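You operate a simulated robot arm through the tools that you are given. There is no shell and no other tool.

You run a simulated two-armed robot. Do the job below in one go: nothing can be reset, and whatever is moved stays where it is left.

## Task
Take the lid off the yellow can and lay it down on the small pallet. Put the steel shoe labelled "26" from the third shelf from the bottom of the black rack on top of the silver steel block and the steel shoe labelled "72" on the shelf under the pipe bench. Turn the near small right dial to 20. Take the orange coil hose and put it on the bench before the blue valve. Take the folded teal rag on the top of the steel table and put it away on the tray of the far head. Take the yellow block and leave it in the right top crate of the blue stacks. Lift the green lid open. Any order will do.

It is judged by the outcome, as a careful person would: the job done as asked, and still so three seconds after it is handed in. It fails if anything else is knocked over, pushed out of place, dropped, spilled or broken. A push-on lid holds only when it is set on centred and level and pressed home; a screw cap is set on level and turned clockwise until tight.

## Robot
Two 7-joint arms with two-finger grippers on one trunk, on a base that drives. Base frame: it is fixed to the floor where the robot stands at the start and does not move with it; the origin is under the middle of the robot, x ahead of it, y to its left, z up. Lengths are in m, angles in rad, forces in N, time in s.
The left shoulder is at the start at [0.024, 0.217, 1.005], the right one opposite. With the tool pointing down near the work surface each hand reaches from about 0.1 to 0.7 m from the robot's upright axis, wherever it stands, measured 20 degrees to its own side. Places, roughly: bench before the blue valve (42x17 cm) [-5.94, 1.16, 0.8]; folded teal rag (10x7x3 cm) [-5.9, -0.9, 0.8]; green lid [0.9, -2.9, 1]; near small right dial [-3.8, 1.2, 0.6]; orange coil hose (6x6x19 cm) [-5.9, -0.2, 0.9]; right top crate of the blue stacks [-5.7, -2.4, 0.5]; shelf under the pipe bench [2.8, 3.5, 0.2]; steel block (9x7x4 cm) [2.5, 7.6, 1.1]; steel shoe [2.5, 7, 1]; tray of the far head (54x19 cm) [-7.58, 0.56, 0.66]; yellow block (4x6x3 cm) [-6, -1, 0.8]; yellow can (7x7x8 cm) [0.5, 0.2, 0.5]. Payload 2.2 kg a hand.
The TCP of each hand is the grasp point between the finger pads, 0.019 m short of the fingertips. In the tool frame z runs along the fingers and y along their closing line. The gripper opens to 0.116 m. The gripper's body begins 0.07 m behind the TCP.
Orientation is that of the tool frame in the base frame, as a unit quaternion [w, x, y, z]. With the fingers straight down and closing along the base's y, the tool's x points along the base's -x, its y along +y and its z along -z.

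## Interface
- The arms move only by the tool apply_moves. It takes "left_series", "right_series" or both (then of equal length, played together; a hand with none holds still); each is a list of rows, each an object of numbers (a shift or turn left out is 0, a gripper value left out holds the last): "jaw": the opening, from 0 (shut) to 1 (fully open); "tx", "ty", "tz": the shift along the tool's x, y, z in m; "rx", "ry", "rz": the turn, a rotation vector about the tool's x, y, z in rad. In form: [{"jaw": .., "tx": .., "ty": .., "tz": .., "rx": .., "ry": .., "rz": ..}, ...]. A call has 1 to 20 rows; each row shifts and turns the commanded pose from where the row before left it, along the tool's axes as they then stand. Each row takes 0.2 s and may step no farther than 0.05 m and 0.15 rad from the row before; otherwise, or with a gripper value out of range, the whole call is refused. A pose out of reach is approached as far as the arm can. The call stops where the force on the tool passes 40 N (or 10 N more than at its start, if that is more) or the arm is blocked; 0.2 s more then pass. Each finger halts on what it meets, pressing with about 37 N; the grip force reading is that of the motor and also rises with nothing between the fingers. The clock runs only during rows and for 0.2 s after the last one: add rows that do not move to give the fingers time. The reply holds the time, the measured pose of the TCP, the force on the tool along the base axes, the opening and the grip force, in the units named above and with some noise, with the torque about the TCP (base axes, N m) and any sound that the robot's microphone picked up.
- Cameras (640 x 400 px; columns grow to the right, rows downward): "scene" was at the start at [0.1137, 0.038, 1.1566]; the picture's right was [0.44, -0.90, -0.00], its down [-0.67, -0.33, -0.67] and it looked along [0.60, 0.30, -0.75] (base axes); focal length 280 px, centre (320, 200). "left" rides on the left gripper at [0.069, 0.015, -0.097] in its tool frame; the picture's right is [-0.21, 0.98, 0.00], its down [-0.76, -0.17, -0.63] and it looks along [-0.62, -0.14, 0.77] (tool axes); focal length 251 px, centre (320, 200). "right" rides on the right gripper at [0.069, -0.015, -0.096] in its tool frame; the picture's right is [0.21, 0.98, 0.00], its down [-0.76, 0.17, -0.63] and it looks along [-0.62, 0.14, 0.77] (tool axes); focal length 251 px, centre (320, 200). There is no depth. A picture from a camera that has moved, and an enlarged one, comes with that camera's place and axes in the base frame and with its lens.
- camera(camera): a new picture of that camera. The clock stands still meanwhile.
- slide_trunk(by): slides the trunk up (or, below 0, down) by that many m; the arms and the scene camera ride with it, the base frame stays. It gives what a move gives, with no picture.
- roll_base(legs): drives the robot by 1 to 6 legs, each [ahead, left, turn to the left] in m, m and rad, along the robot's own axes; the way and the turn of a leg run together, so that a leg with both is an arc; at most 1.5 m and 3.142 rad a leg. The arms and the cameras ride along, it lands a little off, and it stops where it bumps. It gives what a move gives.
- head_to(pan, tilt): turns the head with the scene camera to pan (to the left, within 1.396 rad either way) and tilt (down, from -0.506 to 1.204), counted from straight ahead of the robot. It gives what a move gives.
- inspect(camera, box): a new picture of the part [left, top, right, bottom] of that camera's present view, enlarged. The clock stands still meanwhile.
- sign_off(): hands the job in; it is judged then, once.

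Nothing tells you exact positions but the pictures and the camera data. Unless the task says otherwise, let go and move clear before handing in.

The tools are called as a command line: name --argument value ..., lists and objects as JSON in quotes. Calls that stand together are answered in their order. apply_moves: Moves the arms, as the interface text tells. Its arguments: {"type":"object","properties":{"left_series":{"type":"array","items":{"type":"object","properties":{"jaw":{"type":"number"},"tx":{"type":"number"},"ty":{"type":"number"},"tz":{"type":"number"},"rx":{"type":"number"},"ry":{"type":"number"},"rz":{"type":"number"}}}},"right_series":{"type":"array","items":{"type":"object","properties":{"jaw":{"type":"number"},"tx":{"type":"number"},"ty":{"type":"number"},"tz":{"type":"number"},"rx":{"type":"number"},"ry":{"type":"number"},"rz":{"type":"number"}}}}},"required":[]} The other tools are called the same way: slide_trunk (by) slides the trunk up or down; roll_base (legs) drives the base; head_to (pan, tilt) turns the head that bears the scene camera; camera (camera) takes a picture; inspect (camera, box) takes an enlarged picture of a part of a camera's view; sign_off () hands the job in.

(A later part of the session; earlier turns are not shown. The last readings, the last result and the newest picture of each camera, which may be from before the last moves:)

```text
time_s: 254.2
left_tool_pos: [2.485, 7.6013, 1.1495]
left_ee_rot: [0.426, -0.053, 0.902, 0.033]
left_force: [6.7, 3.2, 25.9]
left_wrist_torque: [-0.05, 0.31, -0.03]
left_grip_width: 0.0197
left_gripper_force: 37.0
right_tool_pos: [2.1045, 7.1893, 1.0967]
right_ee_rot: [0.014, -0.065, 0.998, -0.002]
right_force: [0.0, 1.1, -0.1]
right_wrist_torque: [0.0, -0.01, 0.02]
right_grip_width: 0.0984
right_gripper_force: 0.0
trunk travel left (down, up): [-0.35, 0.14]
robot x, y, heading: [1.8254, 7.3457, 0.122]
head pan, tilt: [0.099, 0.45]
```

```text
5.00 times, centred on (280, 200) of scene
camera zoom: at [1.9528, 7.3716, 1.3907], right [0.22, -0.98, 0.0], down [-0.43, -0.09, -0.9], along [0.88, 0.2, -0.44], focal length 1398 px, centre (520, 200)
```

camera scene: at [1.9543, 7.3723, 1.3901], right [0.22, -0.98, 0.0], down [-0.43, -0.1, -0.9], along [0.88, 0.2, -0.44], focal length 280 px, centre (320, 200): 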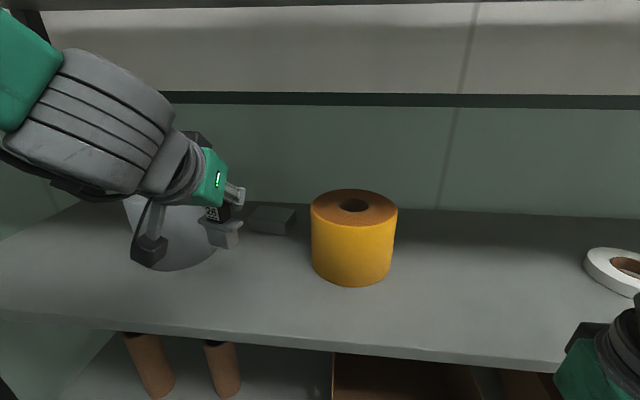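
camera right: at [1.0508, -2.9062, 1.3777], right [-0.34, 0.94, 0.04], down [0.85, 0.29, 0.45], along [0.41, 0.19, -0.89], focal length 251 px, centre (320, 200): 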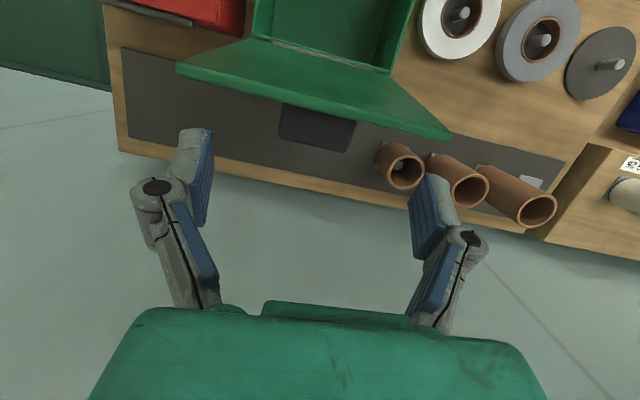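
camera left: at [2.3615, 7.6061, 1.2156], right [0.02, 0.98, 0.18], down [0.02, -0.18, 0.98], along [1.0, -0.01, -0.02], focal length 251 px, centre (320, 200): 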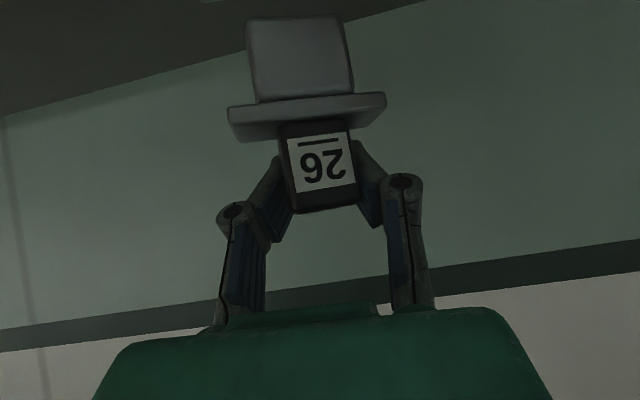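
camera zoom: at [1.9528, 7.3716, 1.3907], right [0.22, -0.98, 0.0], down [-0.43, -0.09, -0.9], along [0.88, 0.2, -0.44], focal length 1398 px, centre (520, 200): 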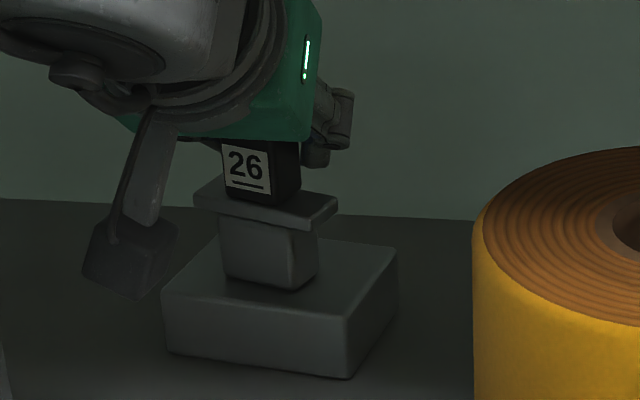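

The shoe rests on the block. I'll relieve the press, open the fingers, and back out along the tool axis.

apply_moves --left_series '[{"tx": -0.0018, "tz": -0.0015}, {"jaw": 0.25}, {"jaw": 0.35}, {"jaw": 0.5}, {}, {"tz": -0.02}, {"tz": -0.03}, {"tz": -0.03}, {}]'

inspect --camera "scene" --box '[200, 140, 360, 260]'

camera --camera "left"

```text
time_s: 256.2
left_tool_pos: [2.4247, 7.5936, 1.1968]
left_ee_rot: [0.423, -0.052, 0.904, 0.032]
left_force: [0.4, 0.0, 0.0]
left_wrist_torque: [0.0, -0.01, 0.02]
left_grip_width: 0.0582
left_gripper_force: 0.1
right_tool_pos: [2.1063, 7.19, 1.0971]
right_ee_rot: [0.013, -0.064, 0.998, -0.002]
right_force: [0.2, -0.2, -0.2]
right_wrist_torque: [-0.03, 0.0, 0.02]
right_grip_width: 0.0987
right_gripper_force: 0.0
trunk travel left (down, up): [-0.35, 0.14]
robot x, y, heading: [1.822, 7.3485, 0.124]
head pan, tilt: [0.099, 0.45]
```

```text
3.33 times, centred on (280, 200) of scene
camera zoom: at [1.9558, 7.3726, 1.39], right [0.22, -0.98, 0.0], down [-0.43, -0.1, -0.9], along [0.88, 0.2, -0.44], focal length 932 px, centre (453, 200)
```

zoom: 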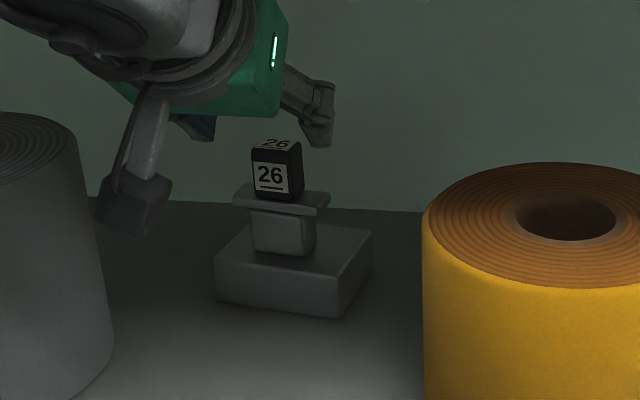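

```text
taken
camera left: at [2.3051, 7.594, 1.2062], right [0.02, 0.98, 0.18], down [0.02, -0.18, 0.98], along [1.0, -0.01, -0.02], focal length 251 px, centre (320, 200)
```

left: 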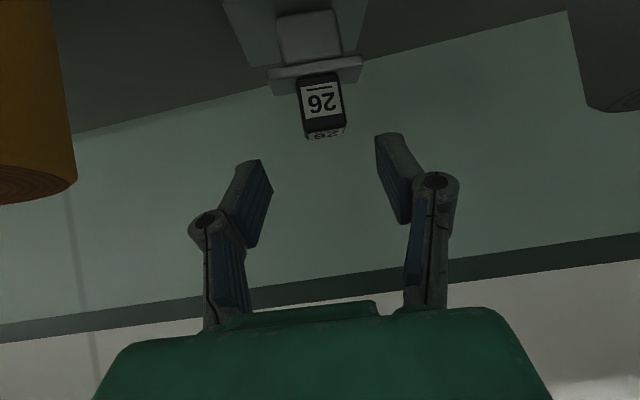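

"26" stands squarely on the steel block. I'll back the hand out, roll back, and move right to fetch "72".

apply_moves --left_series '[{"tx": 0.022, "tz": -0.034}, {"tx": 0.022, "tz": -0.034}, {"tx": 0.022, "tz": -0.034}, {"tx": 0.022, "tz": -0.034}, {"tx": 0.022, "tz": -0.034}, {}]'

roll_base --legs '[[-0.15, 0, 0], [0, -0.87, 0]]'

camera --camera "scene"

camera --camera "left"

```text
time_s: 257.6
left_tool_pos: [2.2241, 7.5717, 1.2209]
left_ee_rot: [0.423, -0.053, 0.904, 0.032]
left_force: [1.0, -0.7, 0.0]
left_wrist_torque: [-0.01, -0.02, 0.04]
left_grip_width: 0.0581
left_gripper_force: 0.1
right_tool_pos: [2.1046, 7.1926, 1.0966]
right_ee_rot: [0.014, -0.065, 0.998, -0.003]
right_force: [-0.1, -0.4, 0.1]
right_wrist_torque: [-0.03, -0.01, 0.01]
right_grip_width: 0.0984
right_gripper_force: 0.1
trunk travel left (down, up): [-0.35, 0.14]
robot x, y, heading: [1.8204, 7.3467, 0.12]
head pan, tilt: [0.099, 0.45]
```

```text
time_s: 263.2
left_tool_pos: [2.1814, 6.6928, 1.2219]
left_ee_rot: [0.423, -0.056, 0.904, 0.033]
left_force: [0.0, 0.8, -0.4]
left_wrist_torque: [-0.01, -0.02, -0.01]
left_grip_width: 0.0579
left_gripper_force: 0.1
right_tool_pos: [2.0652, 6.3131, 1.0974]
right_ee_rot: [0.014, -0.068, 0.998, -0.004]
right_force: [-0.2, -0.3, 0.2]
right_wrist_torque: [-0.01, 0.01, -0.02]
right_grip_width: 0.0988
right_gripper_force: 0.0
trunk travel left (down, up): [-0.35, 0.14]
robot x, y, heading: [1.781, 6.4609, 0.123]
head pan, tilt: [0.099, 0.45]
```

```text
taken
camera scene: at [1.9127, 6.4935, 1.3902], right [0.23, -0.97, 0.0], down [-0.43, -0.1, -0.9], along [0.88, 0.2, -0.44], focal length 280 px, centre (320, 200)
```

scene: 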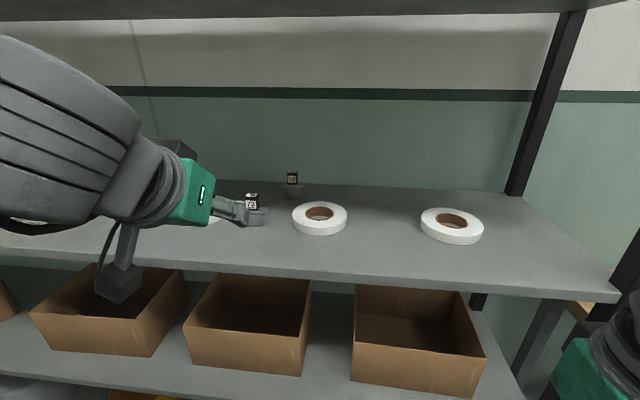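

```text
taken
camera left: at [2.0618, 6.6927, 1.2305], right [0.01, 0.98, 0.18], down [0.02, -0.18, 0.98], along [1.0, -0.01, -0.02], focal length 251 px, centre (320, 200)
```

left: 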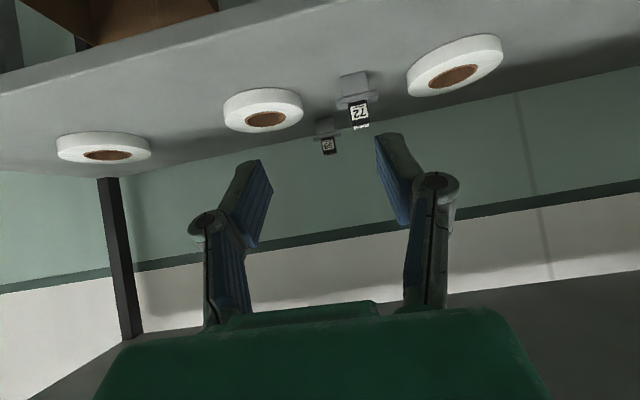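

"72" is at about (2.423, 6.767) on its front face. I'll roll forward a little and set the hand at a pre-grasp point.

roll_base --legs '[[0.12, 0, 0]]'

apply_moves --left_series '[{"jaw": 0.6}, {}, {}, {}, {}]'

camera --camera "left"

camera --camera "scene"

```text
time_s: 264.4
left_tool_pos: [2.2972, 6.7074, 1.2211]
left_ee_rot: [0.424, -0.056, 0.903, 0.033]
left_force: [-0.8, -0.5, 0.0]
left_wrist_torque: [0.0, 0.03, 0.01]
left_grip_width: 0.0582
left_gripper_force: 0.1
right_tool_pos: [2.182, 6.3282, 1.0976]
right_ee_rot: [0.016, -0.068, 0.998, -0.003]
right_force: [0.1, -0.4, 0.2]
right_wrist_torque: [0.02, -0.01, 0.0]
right_grip_width: 0.0985
right_gripper_force: 0.1
trunk travel left (down, up): [-0.35, 0.14]
robot x, y, heading: [1.902, 6.4775, 0.129]
head pan, tilt: [0.099, 0.45]
```

```text
time_s: 265.6
left_tool_pos: [2.2991, 6.703, 1.2223]
left_ee_rot: [0.424, -0.055, 0.903, 0.035]
left_force: [0.2, -0.9, -0.1]
left_wrist_torque: [0.01, 0.0, 0.01]
left_grip_width: 0.0697
left_gripper_force: 0.0
right_tool_pos: [2.1822, 6.3243, 1.0976]
right_ee_rot: [0.015, -0.067, 0.998, -0.002]
right_force: [-0.3, -0.2, 0.1]
right_wrist_torque: [-0.02, 0.0, 0.01]
right_grip_width: 0.0984
right_gripper_force: 0.0
trunk travel left (down, up): [-0.35, 0.14]
robot x, y, heading: [1.9026, 6.4768, 0.13]
head pan, tilt: [0.099, 0.45]
```

```text
taken
camera left: at [2.1793, 6.7029, 1.2316], right [0.01, 0.98, 0.18], down [0.02, -0.18, 0.98], along [1.0, -0.01, -0.02], focal length 251 px, centre (320, 200)
```

left: 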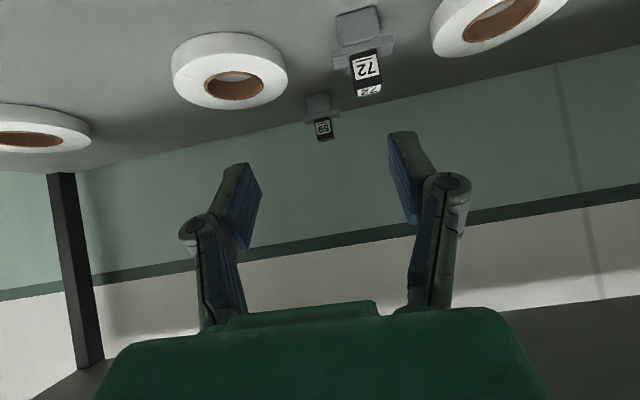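

```text
taken
camera scene: at [2.0318, 6.5048, 1.3902], right [0.22, -0.97, 0.0], down [-0.43, -0.1, -0.9], along [0.88, 0.2, -0.44], focal length 280 px, centre (320, 200)
```

scene: 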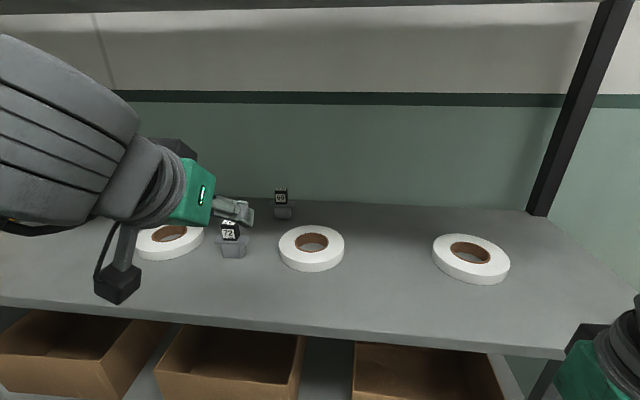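

apply_moves --left_series '[{"tx": -0.0059, "ty": 0.0152, "tz": 0.0297}, {"tx": -0.0059, "ty": 0.0152, "tz": 0.0297}, {"tx": -0.0059, "ty": 0.0152, "tz": 0.0297}, {}, {}, {}]'

camera --camera "left"

inspect --camera "scene" --box '[160, 160, 320, 280]'

```text
time_s: 267.0
left_tool_pos: [2.3707, 6.7608, 1.1788]
left_ee_rot: [0.424, -0.055, 0.903, 0.034]
left_force: [0.4, -0.5, -0.1]
left_wrist_torque: [-0.03, 0.01, -0.03]
left_grip_width: 0.0697
left_gripper_force: 0.2
right_tool_pos: [2.1829, 6.3256, 1.0962]
right_ee_rot: [0.015, -0.068, 0.998, -0.002]
right_force: [0.3, -0.4, 0.2]
right_wrist_torque: [0.02, 0.0, -0.01]
right_grip_width: 0.0985
right_gripper_force: 0.0
trunk travel left (down, up): [-0.35, 0.14]
robot x, y, heading: [1.9019, 6.4744, 0.128]
head pan, tilt: [0.099, 0.45]
```

```text
taken
camera left: at [2.252, 6.7614, 1.1886], right [0.01, 0.98, 0.18], down [0.02, -0.18, 0.98], along [1.0, -0.01, -0.02], focal length 251 px, centre (320, 200)
```

left: 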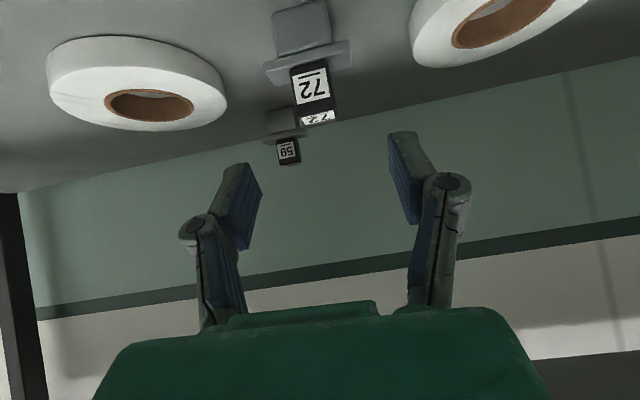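

```text
3.33 times, centred on (240, 220) of scene
camera zoom: at [2.0322, 6.507, 1.3901], right [0.22, -0.97, 0.0], down [-0.43, -0.1, -0.9], along [0.88, 0.2, -0.44], focal length 932 px, centre (587, 133)
```

zoom: 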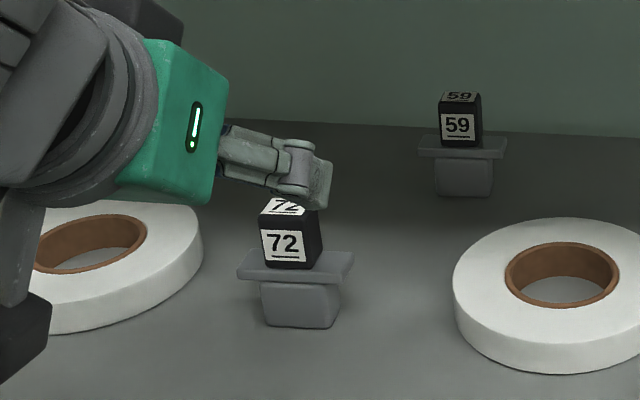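

apply_moves --left_series '[{"tz": 0.0194}, {"tz": 0.0194, "ty": -0.0007}, {"tz": 0.0194, "tx": 0.001}, {"tz": 0.0194}, {"tz": 0.0154}, {}, {}]'

camera --camera "left"

inspect --camera "scene" --box '[160, 160, 320, 280]'

```text
time_s: 268.6
left_tool_pos: [2.4431, 6.7703, 1.1199]
left_ee_rot: [0.424, -0.056, 0.903, 0.034]
left_force: [0.6, -0.2, 0.1]
left_wrist_torque: [0.0, 0.02, 0.01]
left_grip_width: 0.0696
left_gripper_force: 0.2
right_tool_pos: [2.1821, 6.3254, 1.0964]
right_ee_rot: [0.015, -0.069, 0.998, -0.002]
right_force: [0.1, -0.1, 0.3]
right_wrist_torque: [0.02, 0.0, -0.03]
right_grip_width: 0.0985
right_gripper_force: 0.1
trunk travel left (down, up): [-0.35, 0.14]
robot x, y, heading: [1.9025, 6.481, 0.128]
head pan, tilt: [0.099, 0.45]
```

```text
taken
camera left: at [2.3232, 6.7704, 1.1286], right [0.01, 0.98, 0.18], down [0.02, -0.18, 0.98], along [1.0, -0.01, -0.02], focal length 251 px, centre (320, 200)
```

left: 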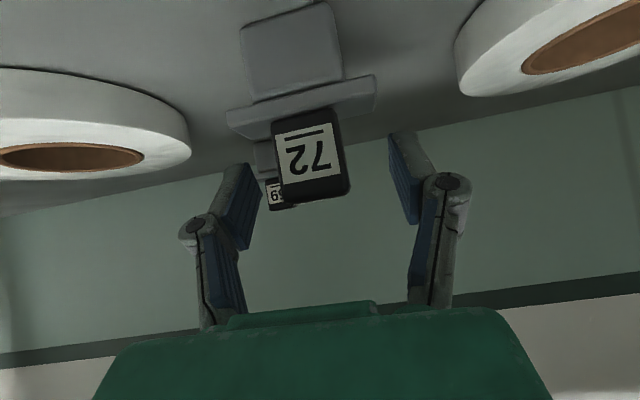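

```text
3.33 times, centred on (240, 220) of scene
camera zoom: at [2.0327, 6.507, 1.3901], right [0.22, -0.97, 0.0], down [-0.43, -0.1, -0.9], along [0.88, 0.2, -0.44], focal length 932 px, centre (587, 133)
```

zoom: 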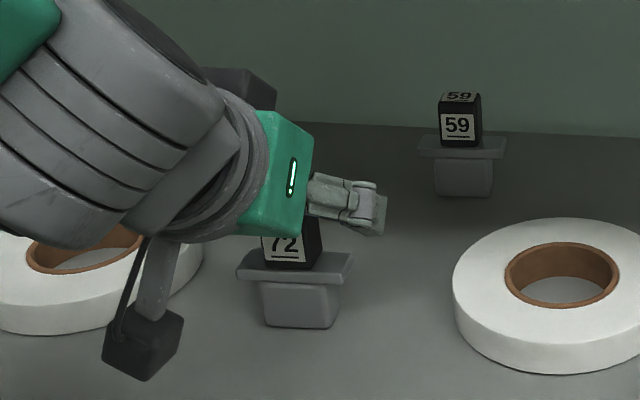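

apply_moves --left_series '[{"tx": 0.0035, "tz": 0.0029}, {"jaw": 0.42}, {"jaw": 0.3}, {}]'

apply_moves --left_series '[{"jaw": 0.2}, {"jaw": 0.1}, {"jaw": 0.05}, {}]'

camera --camera "left"

```text
time_s: 269.6
left_tool_pos: [2.4419, 6.7711, 1.1159]
left_ee_rot: [0.424, -0.056, 0.903, 0.034]
left_force: [0.2, 0.2, -0.2]
left_wrist_torque: [0.05, 0.0, 0.03]
left_grip_width: 0.0347
left_gripper_force: 0.0
right_tool_pos: [2.1824, 6.3261, 1.0962]
right_ee_rot: [0.015, -0.068, 0.998, -0.002]
right_force: [0.0, -0.2, 0.5]
right_wrist_torque: [0.02, -0.02, 0.01]
right_grip_width: 0.0987
right_gripper_force: 0.0
trunk travel left (down, up): [-0.35, 0.14]
robot x, y, heading: [1.9025, 6.4814, 0.122]
head pan, tilt: [0.099, 0.45]
```

```text
time_s: 270.6
left_tool_pos: [2.4416, 6.7702, 1.1143]
left_ee_rot: [0.423, -0.056, 0.904, 0.034]
left_force: [-0.1, -0.4, -0.3]
left_wrist_torque: [-0.01, 0.03, 0.0]
left_grip_width: 0.0249
left_gripper_force: 37.1
right_tool_pos: [2.1811, 6.325, 1.097]
right_ee_rot: [0.015, -0.068, 0.998, -0.002]
right_force: [0.0, -0.4, 0.4]
right_wrist_torque: [0.01, 0.01, -0.01]
right_grip_width: 0.0983
right_gripper_force: 0.0
trunk travel left (down, up): [-0.35, 0.14]
robot x, y, heading: [1.9029, 6.4782, 0.125]
head pan, tilt: [0.099, 0.45]
```

```text
taken
camera left: at [2.3229, 6.7704, 1.1239], right [0.01, 0.98, 0.18], down [0.02, -0.18, 0.98], along [1.0, -0.01, -0.02], focal length 251 px, centre (320, 200)
```

left: 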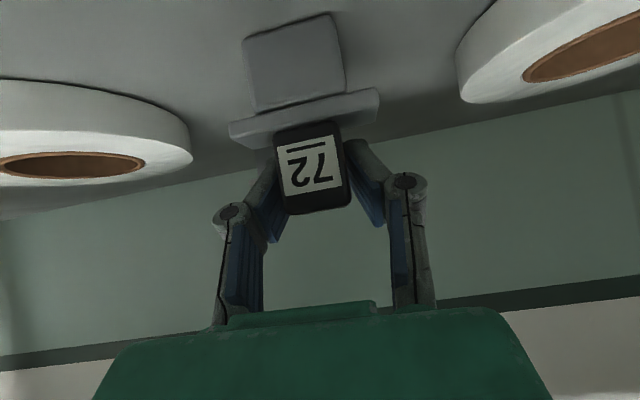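

"72" is gripped. I'll lift it and draw it out of the shelf.

apply_moves --left_series '[{"tx": -0.0153, "tz": -0.0129}, {"tx": -0.0153, "tz": -0.0129}, {"tx": -0.0153, "tz": -0.0129}, {"tx": 0.0217, "tz": -0.0363}, {"tx": 0.0217, "tz": -0.0363}, {"tx": 0.0217, "tz": -0.0363}, {"tx": 0.0217, "tz": -0.0363}, {"tx": 0.0217, "tz": -0.0363}, {}]'

camera --camera "left"

roll_base --legs '[[-0.5, 0, 0]]'

camera --camera "scene"

```text
time_s: 272.6
left_tool_pos: [2.2666, 6.7288, 1.2307]
left_ee_rot: [0.424, -0.054, 0.903, 0.036]
left_force: [0.7, -0.8, -1.5]
left_wrist_torque: [0.05, 0.01, 0.0]
left_grip_width: 0.0252
left_gripper_force: 37.2
left hand out of reach, approached as far as the arm can: row 7, 8
right_tool_pos: [2.1836, 6.3204, 1.0964]
right_ee_rot: [0.015, -0.068, 0.998, -0.001]
right_force: [-0.9, -0.2, -0.8]
right_wrist_torque: [0.03, 0.04, 0.03]
right_grip_width: 0.0986
right_gripper_force: 0.1
trunk travel left (down, up): [-0.35, 0.14]
robot x, y, heading: [1.902, 6.4782, 0.124]
head pan, tilt: [0.099, 0.45]
```

```text
taken
camera left: at [2.1477, 6.728, 1.24], right [0.01, 0.98, 0.18], down [0.02, -0.18, 0.98], along [1.0, -0.01, -0.02], focal length 251 px, centre (320, 200)
```

left: 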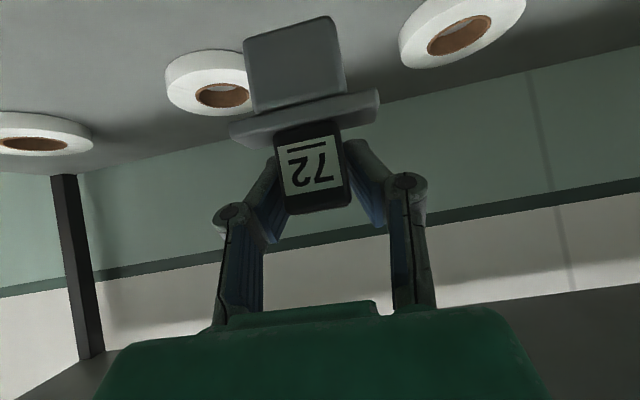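

```text
time_s: 275.6
left_tool_pos: [1.7682, 6.6727, 1.2308]
left_ee_rot: [0.423, -0.057, 0.904, 0.035]
left_force: [0.4, 0.2, -1.0]
left_wrist_torque: [0.02, -0.01, 0.01]
left_grip_width: 0.025
left_gripper_force: 36.6
right_tool_pos: [1.6837, 6.2634, 1.0971]
right_ee_rot: [0.015, -0.068, 0.998, -0.003]
right_force: [0.0, 0.3, -0.4]
right_wrist_torque: [-0.01, 0.0, -0.01]
right_grip_width: 0.0987
right_gripper_force: 0.0
trunk travel left (down, up): [-0.35, 0.14]
robot x, y, heading: [1.4018, 6.415, 0.127]
head pan, tilt: [0.099, 0.45]
```

```text
taken
camera scene: at [1.5337, 6.4452, 1.3901], right [0.23, -0.97, 0.0], down [-0.43, -0.1, -0.9], along [0.88, 0.2, -0.44], focal length 280 px, centre (320, 200)
```

scene: 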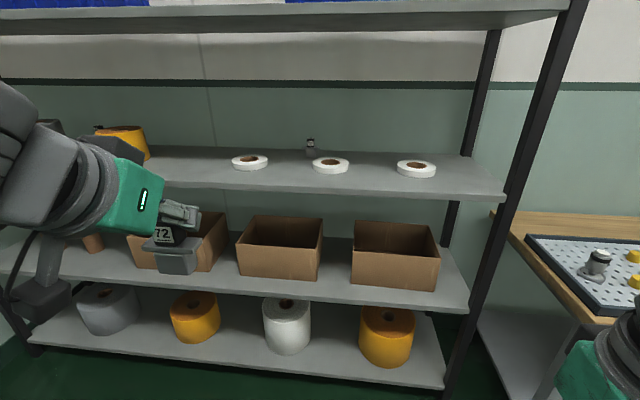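

"72" is out. Now I look to the right (south) toward the pipe bench near (2.8, 3.5).

head_to --pan -1.0 --tilt 0.35

camera --camera "scene"

head_to --pan -1.39 --tilt 0.3

camera --camera "scene"

```text
time_s: 276.9
left_tool_pos: [1.7653, 6.6716, 1.231]
left_ee_rot: [0.424, -0.057, 0.903, 0.033]
left_force: [0.1, 0.0, -2.7]
left_wrist_torque: [-0.04, -0.03, -0.04]
left_grip_width: 0.0251
left_gripper_force: 37.4
right_tool_pos: [1.6834, 6.263, 1.0977]
right_ee_rot: [0.017, -0.069, 0.997, -0.004]
right_force: [-0.5, 0.3, -0.1]
right_wrist_torque: [-0.03, -0.02, -0.01]
right_grip_width: 0.0987
right_gripper_force: 0.2
trunk travel left (down, up): [-0.35, 0.14]
robot x, y, heading: [1.3993, 6.4137, 0.129]
head pan, tilt: [-1.0, 0.351]
```

```text
taken
camera scene: at [1.5033, 6.3531, 1.3996], right [-0.77, -0.64, 0.0], down [-0.22, 0.26, -0.94], along [0.6, -0.72, -0.34], focal length 280 px, centre (320, 200)
```

scene: 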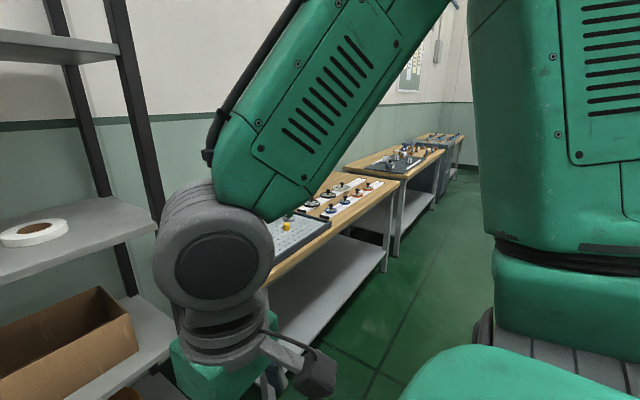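

```text
time_s: 277.8
left_tool_pos: [1.7668, 6.6704, 1.2313]
left_ee_rot: [0.424, -0.056, 0.903, 0.034]
left_force: [0.5, 0.7, -2.0]
left_wrist_torque: [0.0, -0.01, 0.04]
left_grip_width: 0.0249
left_gripper_force: 37.1
right_tool_pos: [1.6824, 6.2638, 1.097]
right_ee_rot: [0.016, -0.068, 0.998, -0.003]
right_force: [0.6, -0.8, 0.6]
right_wrist_torque: [0.01, -0.01, 0.01]
right_grip_width: 0.0988
right_gripper_force: 0.0
trunk travel left (down, up): [-0.35, 0.14]
robot x, y, heading: [1.4008, 6.416, 0.132]
head pan, tilt: [-1.389, 0.3]
```

```text
taken
camera scene: at [1.4721, 6.3348, 1.4043], right [-0.95, -0.31, 0.0], down [-0.09, 0.28, -0.96], along [0.29, -0.91, -0.3], focal length 280 px, centre (320, 200)
```

scene: 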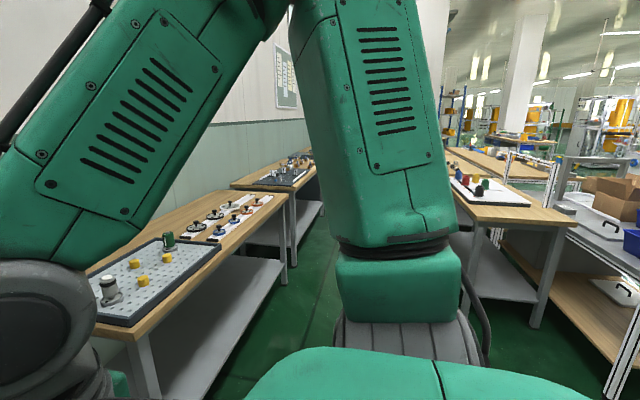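

Benches line the wall to the south with an aisle beside them. I'll turn right to face along that aisle.

roll_base --legs '[[0, 0, -1.57]]'

head_to --pan 0.0 --tilt 0.35

camera --camera "scene"

inspect --camera "scene" --box '[140, 80, 400, 280]'

```text
time_s: 282.0
left_tool_pos: [1.6565, 6.0512, 1.2298]
left_ee_rot: [0.322, 0.601, 0.677, -0.277]
left_force: [0.4, -0.3, -1.5]
left_wrist_torque: [-0.03, 0.01, 0.0]
left_grip_width: 0.0248
left_gripper_force: 36.6
right_tool_pos: [1.2477, 6.1381, 1.0965]
right_ee_rot: [0.009, 0.659, 0.752, -0.014]
right_force: [0.6, 0.1, -0.5]
right_wrist_torque: [-0.02, -0.03, -0.01]
right_grip_width: 0.0986
right_gripper_force: 0.1
trunk travel left (down, up): [-0.35, 0.14]
robot x, y, heading: [1.4034, 6.4153, -1.45]
head pan, tilt: [-1.389, 0.3]
```

```text
time_s: 283.5
left_tool_pos: [1.6565, 6.0546, 1.2315]
left_ee_rot: [0.324, 0.6, 0.676, -0.277]
left_force: [0.4, 0.8, -1.8]
left_wrist_torque: [-0.02, -0.02, -0.05]
left_grip_width: 0.0246
left_gripper_force: 36.5
right_tool_pos: [1.2482, 6.1397, 1.098]
right_ee_rot: [0.009, 0.659, 0.752, -0.015]
right_force: [0.0, 0.1, 0.1]
right_wrist_torque: [0.05, 0.02, 0.0]
right_grip_width: 0.0986
right_gripper_force: 0.1
trunk travel left (down, up): [-0.35, 0.14]
robot x, y, heading: [1.4078, 6.418, -1.449]
head pan, tilt: [0.0, 0.351]
```

```text
taken
camera scene: at [1.4201, 6.2844, 1.3994], right [-0.99, -0.12, 0.0], down [-0.04, 0.34, -0.94], along [0.11, -0.93, -0.35], focal length 280 px, centre (320, 200)
```

scene: 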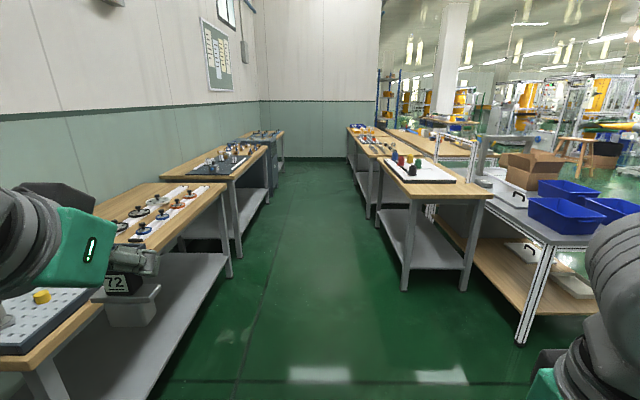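

```text
2.00 times, centred on (270, 180) of scene
camera zoom: at [1.4201, 6.2844, 1.3994], right [-0.99, -0.12, 0.0], down [-0.04, 0.34, -0.94], along [0.11, -0.93, -0.35], focal length 559 px, centre (420, 240)
```

zoom: 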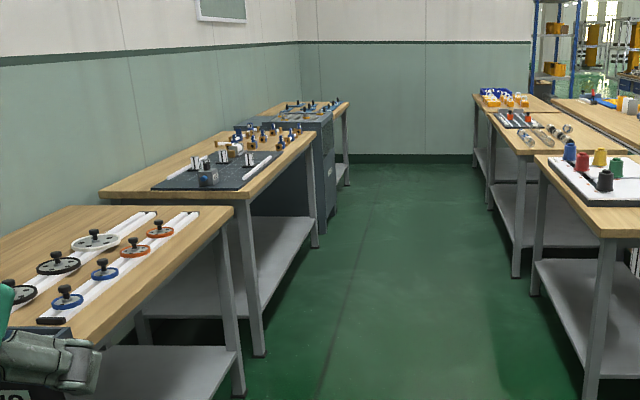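

The second wall bench, carrying a dark plate with pipe fittings and spanning y≈2.7–4.1, fits the pipe bench; its lower shelf looks empty. I'll drive down the aisle and turn to face it.

roll_base --legs '[[1.4, 0, 0], [1.42, 0, 0], [0, 0, 1.576]]'

head_to --pan 0.0 --tilt 0.6

camera --camera "scene"

```text
time_s: 300.9
left_tool_pos: [2.0981, 3.8677, 1.2313]
left_ee_rot: [0.425, -0.048, 0.903, 0.03]
left_force: [0.2, -0.5, -2.1]
left_wrist_torque: [-0.01, -0.02, 0.02]
left_grip_width: 0.0234
left_gripper_force: 37.2
right_tool_pos: [2.0077, 3.4611, 1.0984]
right_ee_rot: [0.017, -0.059, 0.998, -0.004]
right_force: [-0.2, 0.0, -0.2]
right_wrist_torque: [-0.01, 0.02, 0.0]
right_grip_width: 0.0986
right_gripper_force: 0.1
trunk travel left (down, up): [-0.35, 0.14]
robot x, y, heading: [1.7326, 3.6181, 0.107]
head pan, tilt: [0.0, 0.351]
```

```text
time_s: 301.7
left_tool_pos: [2.096, 3.8669, 1.2316]
left_ee_rot: [0.426, -0.048, 0.903, 0.03]
left_force: [0.7, 0.2, -1.6]
left_wrist_torque: [-0.02, -0.03, -0.03]
left_grip_width: 0.0235
left_gripper_force: 37.0
right_tool_pos: [2.0069, 3.461, 1.098]
right_ee_rot: [0.016, -0.059, 0.998, -0.003]
right_force: [0.3, 0.0, -0.7]
right_wrist_torque: [-0.01, 0.01, -0.01]
right_grip_width: 0.0983
right_gripper_force: 0.0
trunk travel left (down, up): [-0.35, 0.14]
robot x, y, heading: [1.7361, 3.62, 0.111]
head pan, tilt: [0.0, 0.6]
```

```text
taken
camera scene: at [1.8601, 3.6361, 1.3767], right [0.11, -0.99, 0.0], down [-0.56, -0.06, -0.82], along [0.82, 0.09, -0.57], focal length 280 px, centre (320, 200)
```

scene: 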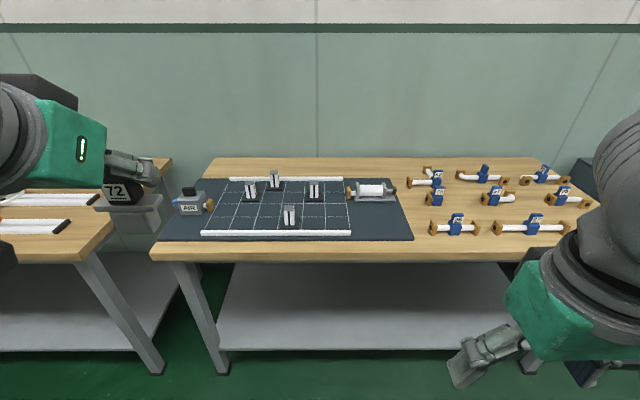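

The pipe bench's lower shelf is empty. I'll lower the trunk fully, then bring the shoe down in front of the bench.

slide_trunk --by -0.35

apply_moves --left_series '[{"tx": 0.0294, "tz": 0.0396}, {"tx": 0.0294, "tz": 0.0396}, {"tx": 0.0294, "tz": 0.0396}, {"tx": 0.0294, "tz": 0.0396}, {"tx": 0.0294, "tz": 0.0396}, {"tx": 0.0294, "tz": 0.0396}, {"tx": 0.0294, "tz": 0.0396}, {"tx": 0.0294, "tz": 0.0396}, {"tx": 0.0294, "tz": 0.0396}, {"tx": 0.0294, "tz": 0.0396}, {}]'

camera --camera "scene"

camera --camera "left"

```text
time_s: 305.1
left_tool_pos: [2.0958, 3.8671, 0.882]
left_ee_rot: [0.424, -0.048, 0.904, 0.029]
left_force: [0.1, 0.1, -1.8]
left_wrist_torque: [0.01, -0.05, 0.01]
left_grip_width: 0.023
left_gripper_force: 36.6
right_tool_pos: [2.0055, 3.4596, 0.7481]
right_ee_rot: [0.017, -0.059, 0.998, -0.003]
right_force: [0.5, 0.0, -0.9]
right_wrist_torque: [0.0, 0.0, -0.04]
right_grip_width: 0.0991
right_gripper_force: 0.2
trunk travel left (down, up): [0.0, 0.49]
robot x, y, heading: [1.7304, 3.6186, 0.113]
head pan, tilt: [0.0, 0.6]
```

```text
time_s: 307.5
left_tool_pos: [2.2339, 3.8819, 0.4118]
left_ee_rot: [0.425, -0.048, 0.903, 0.031]
left_force: [0.0, -0.2, -1.6]
left_wrist_torque: [0.02, -0.04, 0.01]
left_grip_width: 0.023
left_gripper_force: 37.3
left hand out of reach, approached as far as the arm can: row 1, 2
right_tool_pos: [2.0052, 3.459, 0.7487]
right_ee_rot: [0.017, -0.059, 0.998, -0.003]
right_force: [-0.6, -1.0, 0.9]
right_wrist_torque: [0.02, -0.03, 0.04]
right_grip_width: 0.0987
right_gripper_force: 0.1
trunk travel left (down, up): [0.0, 0.49]
robot x, y, heading: [1.7321, 3.6221, 0.114]
head pan, tilt: [0.0, 0.6]
```

```text
taken
camera scene: at [1.861, 3.6349, 1.0265], right [0.11, -0.99, 0.0], down [-0.56, -0.06, -0.82], along [0.82, 0.09, -0.57], focal length 280 px, centre (320, 200)
```

scene: 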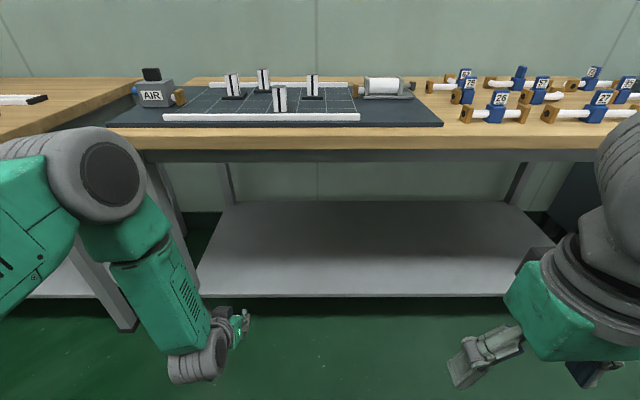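

```text
taken
camera left: at [2.1144, 3.883, 0.4204], right [0.03, 0.98, 0.18], down [0.01, -0.18, 0.98], along [1.0, -0.02, -0.02], focal length 251 px, centre (320, 200)
```

left: 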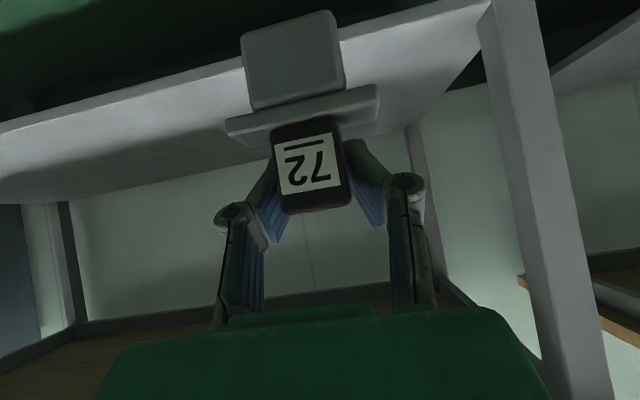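

inspect --camera "scene" --box '[180, 180, 420, 320]'

inspect --camera "left" --box '[0, 0, 500, 220]'

```text
2.67 times, centred on (300, 250) of scene
camera zoom: at [1.861, 3.6349, 1.0265], right [0.11, -0.99, 0.0], down [-0.56, -0.06, -0.82], along [0.82, 0.09, -0.57], focal length 745 px, centre (373, 67)
```

zoom: 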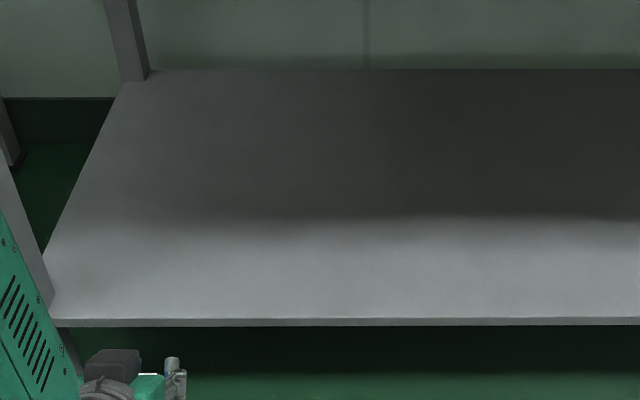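

```text
1.28 times, centred on (250, 110) of left
camera zoom: at [2.1144, 3.883, 0.4204], right [0.03, 0.98, 0.18], down [0.01, -0.18, 0.98], along [1.0, -0.02, -0.02], focal length 322 px, centre (410, 315)
```

zoom: 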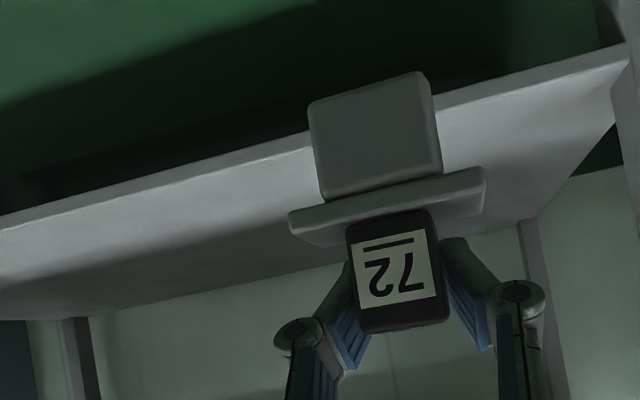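

The shelf top is near z 0.2 with its front edge at x≈2.47. To keep my elbow clear of the bench top I'll move only a little closer, a bit to the right, and reach in with the arm extended.

roll_base --legs '[[0, -0.2, 0], [0.14, 0, 0]]'

camera --camera "scene"

camera --camera "left"

```text
time_s: 310.1
left_tool_pos: [2.396, 3.6996, 0.4107]
left_ee_rot: [0.425, -0.048, 0.903, 0.03]
left_force: [0.2, 0.6, -2.7]
left_wrist_torque: [0.0, -0.03, -0.01]
left_grip_width: 0.023
left_gripper_force: 37.3
right_tool_pos: [2.1688, 3.2773, 0.7482]
right_ee_rot: [0.017, -0.059, 0.998, -0.004]
right_force: [-0.8, 0.0, -0.1]
right_wrist_torque: [-0.02, 0.05, -0.01]
right_grip_width: 0.0989
right_gripper_force: 0.1
trunk travel left (down, up): [0.0, 0.49]
robot x, y, heading: [1.8917, 3.4328, 0.114]
head pan, tilt: [0.0, 0.6]
```

```text
taken
camera scene: at [2.0228, 3.4543, 1.0263], right [0.11, -0.99, 0.0], down [-0.56, -0.06, -0.82], along [0.82, 0.09, -0.57], focal length 280 px, centre (320, 200)
```

scene: 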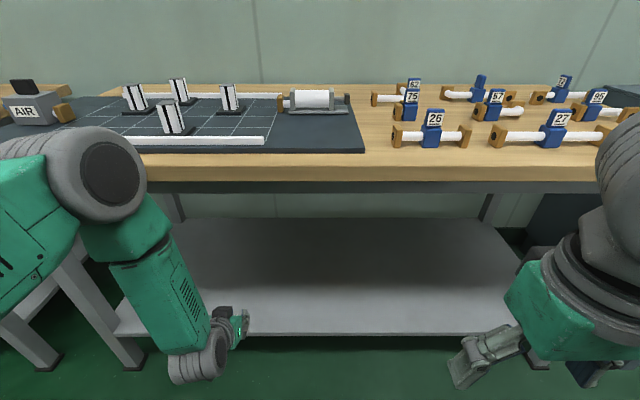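

```text
taken
camera left: at [2.2758, 3.7009, 0.4198], right [0.03, 0.98, 0.18], down [0.02, -0.18, 0.98], along [1.0, -0.02, -0.02], focal length 251 px, centre (320, 200)
```

left: 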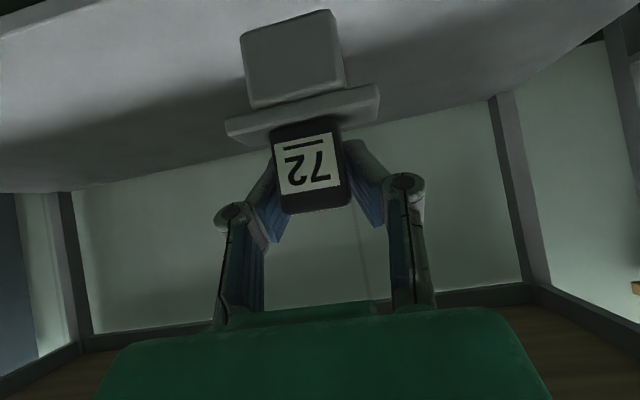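

apply_moves --left_series '[{"tx": -0.0045, "tz": 0.04}, {"tx": -0.0045, "tz": 0.04}, {"tx": -0.0045, "tz": 0.04}, {}]'

camera --camera "scene"

camera --camera "left"

```text
time_s: 311.1
left_tool_pos: [2.4965, 3.7105, 0.3491]
left_ee_rot: [0.426, -0.047, 0.903, 0.032]
left_force: [-0.6, 0.7, -2.5]
left_wrist_torque: [0.02, -0.03, 0.0]
left_grip_width: 0.0231
left_gripper_force: 36.8
right_tool_pos: [2.1669, 3.2764, 0.7489]
right_ee_rot: [0.019, -0.059, 0.998, -0.001]
right_force: [0.1, 0.0, -1.1]
right_wrist_torque: [-0.03, 0.0, 0.05]
right_grip_width: 0.0988
right_gripper_force: 0.0
trunk travel left (down, up): [0.0, 0.49]
robot x, y, heading: [1.8919, 3.4376, 0.11]
head pan, tilt: [0.0, 0.6]
```

```text
taken
camera scene: at [2.0226, 3.4505, 1.0265], right [0.11, -0.99, 0.0], down [-0.56, -0.06, -0.82], along [0.82, 0.09, -0.57], focal length 280 px, centre (320, 200)
```

scene: 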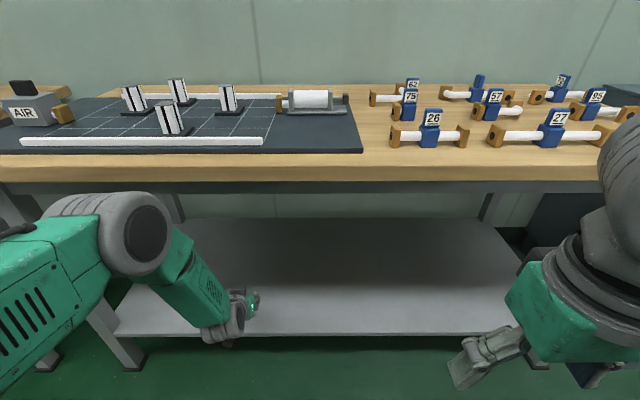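

```text
taken
camera left: at [2.377, 3.712, 0.3566], right [0.03, 0.98, 0.18], down [0.01, -0.18, 0.98], along [1.0, -0.02, -0.02], focal length 251 px, centre (320, 200)
```

left: 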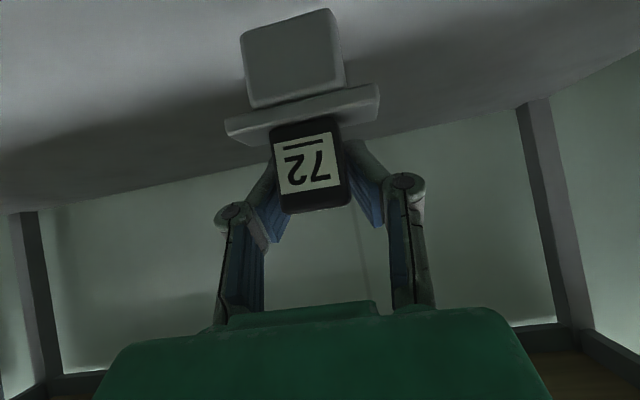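

The elbow dropped clear of the bench edge. I'll extend and lower a little more, then nudge the base forward 3 cm.

apply_moves --left_series '[{"tx": 0.005, "tz": 0.0324}, {"tx": 0.005, "tz": 0.0324}, {}]'

roll_base --legs '[[0.03, 0, 0]]'

camera --camera "left"

camera --camera "scene"

```text
time_s: 311.9
left_tool_pos: [2.5378, 3.7158, 0.298]
left_ee_rot: [0.425, -0.047, 0.903, 0.03]
left_force: [-0.2, 0.4, -2.0]
left_wrist_torque: [0.0, -0.01, 0.03]
left_grip_width: 0.0229
left_gripper_force: 37.5
right_tool_pos: [2.1669, 3.277, 0.7488]
right_ee_rot: [0.018, -0.059, 0.998, -0.002]
right_force: [0.6, -0.8, 0.5]
right_wrist_torque: [0.01, 0.0, 0.0]
right_grip_width: 0.0982
right_gripper_force: 0.0
trunk travel left (down, up): [0.0, 0.49]
robot x, y, heading: [1.8915, 3.435, 0.116]
head pan, tilt: [0.0, 0.6]
```

```text
time_s: 312.7
left_tool_pos: [2.5663, 3.7187, 0.2969]
left_ee_rot: [0.425, -0.047, 0.904, 0.03]
left_force: [-0.3, 0.3, -2.7]
left_wrist_torque: [0.01, -0.05, 0.03]
left_grip_width: 0.0231
left_gripper_force: 37.2
right_tool_pos: [2.1973, 3.2801, 0.7477]
right_ee_rot: [0.018, -0.059, 0.998, -0.002]
right_force: [1.1, -0.1, 0.1]
right_wrist_torque: [0.01, 0.0, 0.01]
right_grip_width: 0.0987
right_gripper_force: 0.1
trunk travel left (down, up): [0.0, 0.49]
robot x, y, heading: [1.9252, 3.4401, 0.111]
head pan, tilt: [0.0, 0.6]
```

```text
taken
camera left: at [2.4485, 3.7211, 0.3061], right [0.03, 0.98, 0.18], down [0.01, -0.18, 0.98], along [1.0, -0.02, -0.02], focal length 251 px, centre (320, 200)
```

left: 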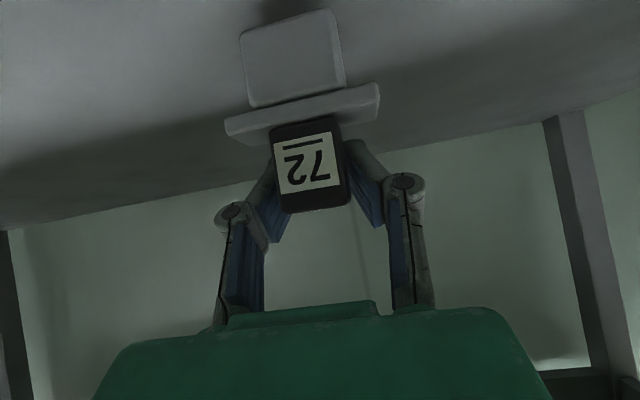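

```text
taken
camera scene: at [2.0532, 3.4556, 1.0263], right [0.11, -0.99, 0.0], down [-0.57, -0.06, -0.82], along [0.82, 0.09, -0.57], focal length 280 px, centre (320, 200)
```

scene: 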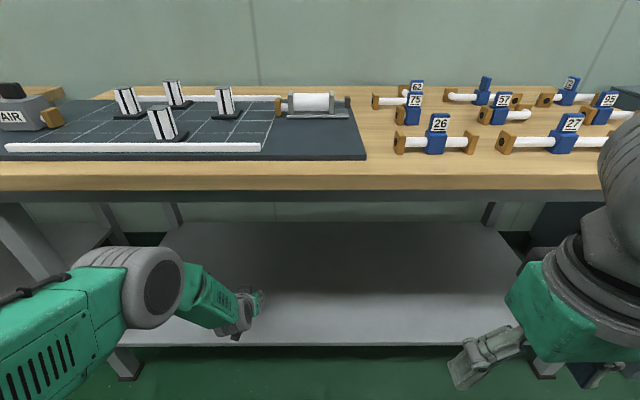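

Now I lower the shoe onto the shelf in small steps.

apply_moves --left_series '[{"tx": 0.0077, "tz": 0.0064}, {"tx": 0.0039, "tz": 0.0032}, {}]'

apply_moves --left_series '[{"tx": 0.0031, "tz": 0.0025}, {"tx": 0.0031, "tz": 0.0025}, {}]'

apply_moves --left_series '[{"tx": 0.0023, "tz": 0.0019}, {"tx": 0.0023, "tz": 0.0019}, {}]'

```text
time_s: 313.5
left_tool_pos: [2.5675, 3.7195, 0.2854]
left_ee_rot: [0.428, -0.048, 0.902, 0.031]
left_force: [-0.9, 0.9, 6.2]
left_wrist_torque: [-0.11, 0.22, -0.08]
left_grip_width: 0.0224
left_gripper_force: 37.4
right_tool_pos: [2.195, 3.2805, 0.7488]
right_ee_rot: [0.018, -0.059, 0.998, 0.0]
right_force: [-1.0, 0.3, 0.6]
right_wrist_torque: [0.04, 0.0, 0.0]
right_grip_width: 0.0988
right_gripper_force: 0.1
trunk travel left (down, up): [0.0, 0.49]
robot x, y, heading: [1.9254, 3.4428, 0.112]
head pan, tilt: [0.0, 0.6]
```

```text
time_s: 314.3
left_tool_pos: [2.5723, 3.7195, 0.2825]
left_ee_rot: [0.433, -0.048, 0.9, 0.033]
left_force: [10.3, 3.4, 26.2]
left_wrist_torque: [0.0, -0.05, 0.02]
left_grip_width: 0.0208
left_gripper_force: 37.0
right_tool_pos: [2.1938, 3.2797, 0.7495]
right_ee_rot: [0.02, -0.059, 0.998, -0.001]
right_force: [0.6, 0.5, -0.3]
right_wrist_torque: [-0.02, 0.0, 0.0]
right_grip_width: 0.0985
right_gripper_force: 0.0
trunk travel left (down, up): [0.0, 0.49]
robot x, y, heading: [1.9209, 3.4417, 0.111]
head pan, tilt: [0.0, 0.6]
```

```text
time_s: 315.1
left_tool_pos: [2.5627, 3.7193, 0.2666]
left_ee_rot: [0.423, -0.048, 0.905, 0.031]
left_force: [0.5, 0.1, 0.0]
left_wrist_torque: [0.01, -0.01, -0.01]
left_grip_width: 0.0057
left_gripper_force: 0.0
right_tool_pos: [2.1947, 3.2808, 0.7493]
right_ee_rot: [0.018, -0.059, 0.998, 0.0]
right_force: [0.7, -0.3, 0.3]
right_wrist_torque: [-0.01, 0.01, -0.02]
right_grip_width: 0.0983
right_gripper_force: 0.1
trunk travel left (down, up): [0.0, 0.49]
robot x, y, heading: [1.9234, 3.4401, 0.106]
head pan, tilt: [0.0, 0.6]
```

The shelf was reached sooner than expected and the extra push made the shoe slip from the fingers. I must see how it stands.

camera --camera "left"

camera --camera "scene"

```text
taken
camera left: at [2.444, 3.7207, 0.2759], right [0.03, 0.98, 0.18], down [0.02, -0.18, 0.98], along [1.0, -0.02, -0.03], focal length 251 px, centre (320, 200)
```

left: 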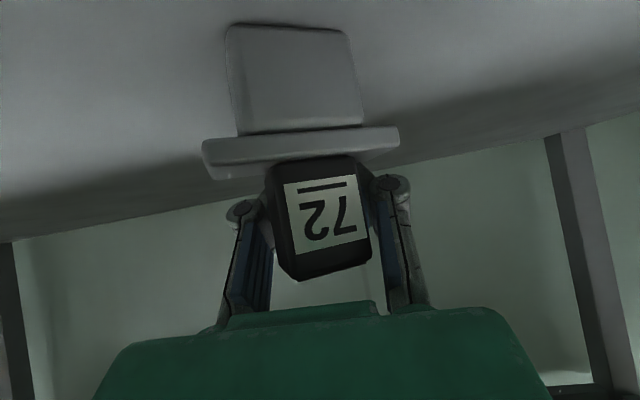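

```text
taken
camera scene: at [2.0518, 3.4551, 1.0262], right [0.11, -0.99, 0.0], down [-0.56, -0.06, -0.82], along [0.82, 0.09, -0.57], focal length 280 px, centre (320, 200)
```

scene: 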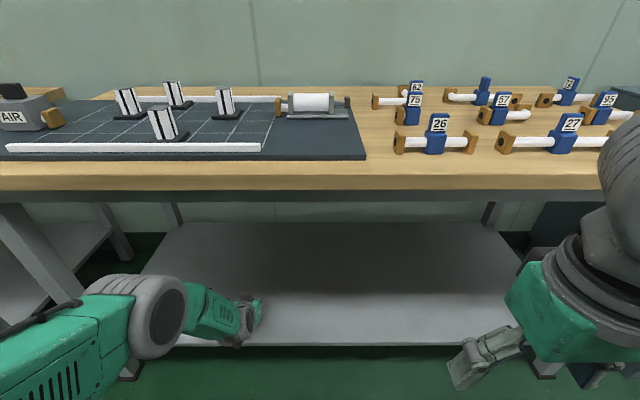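

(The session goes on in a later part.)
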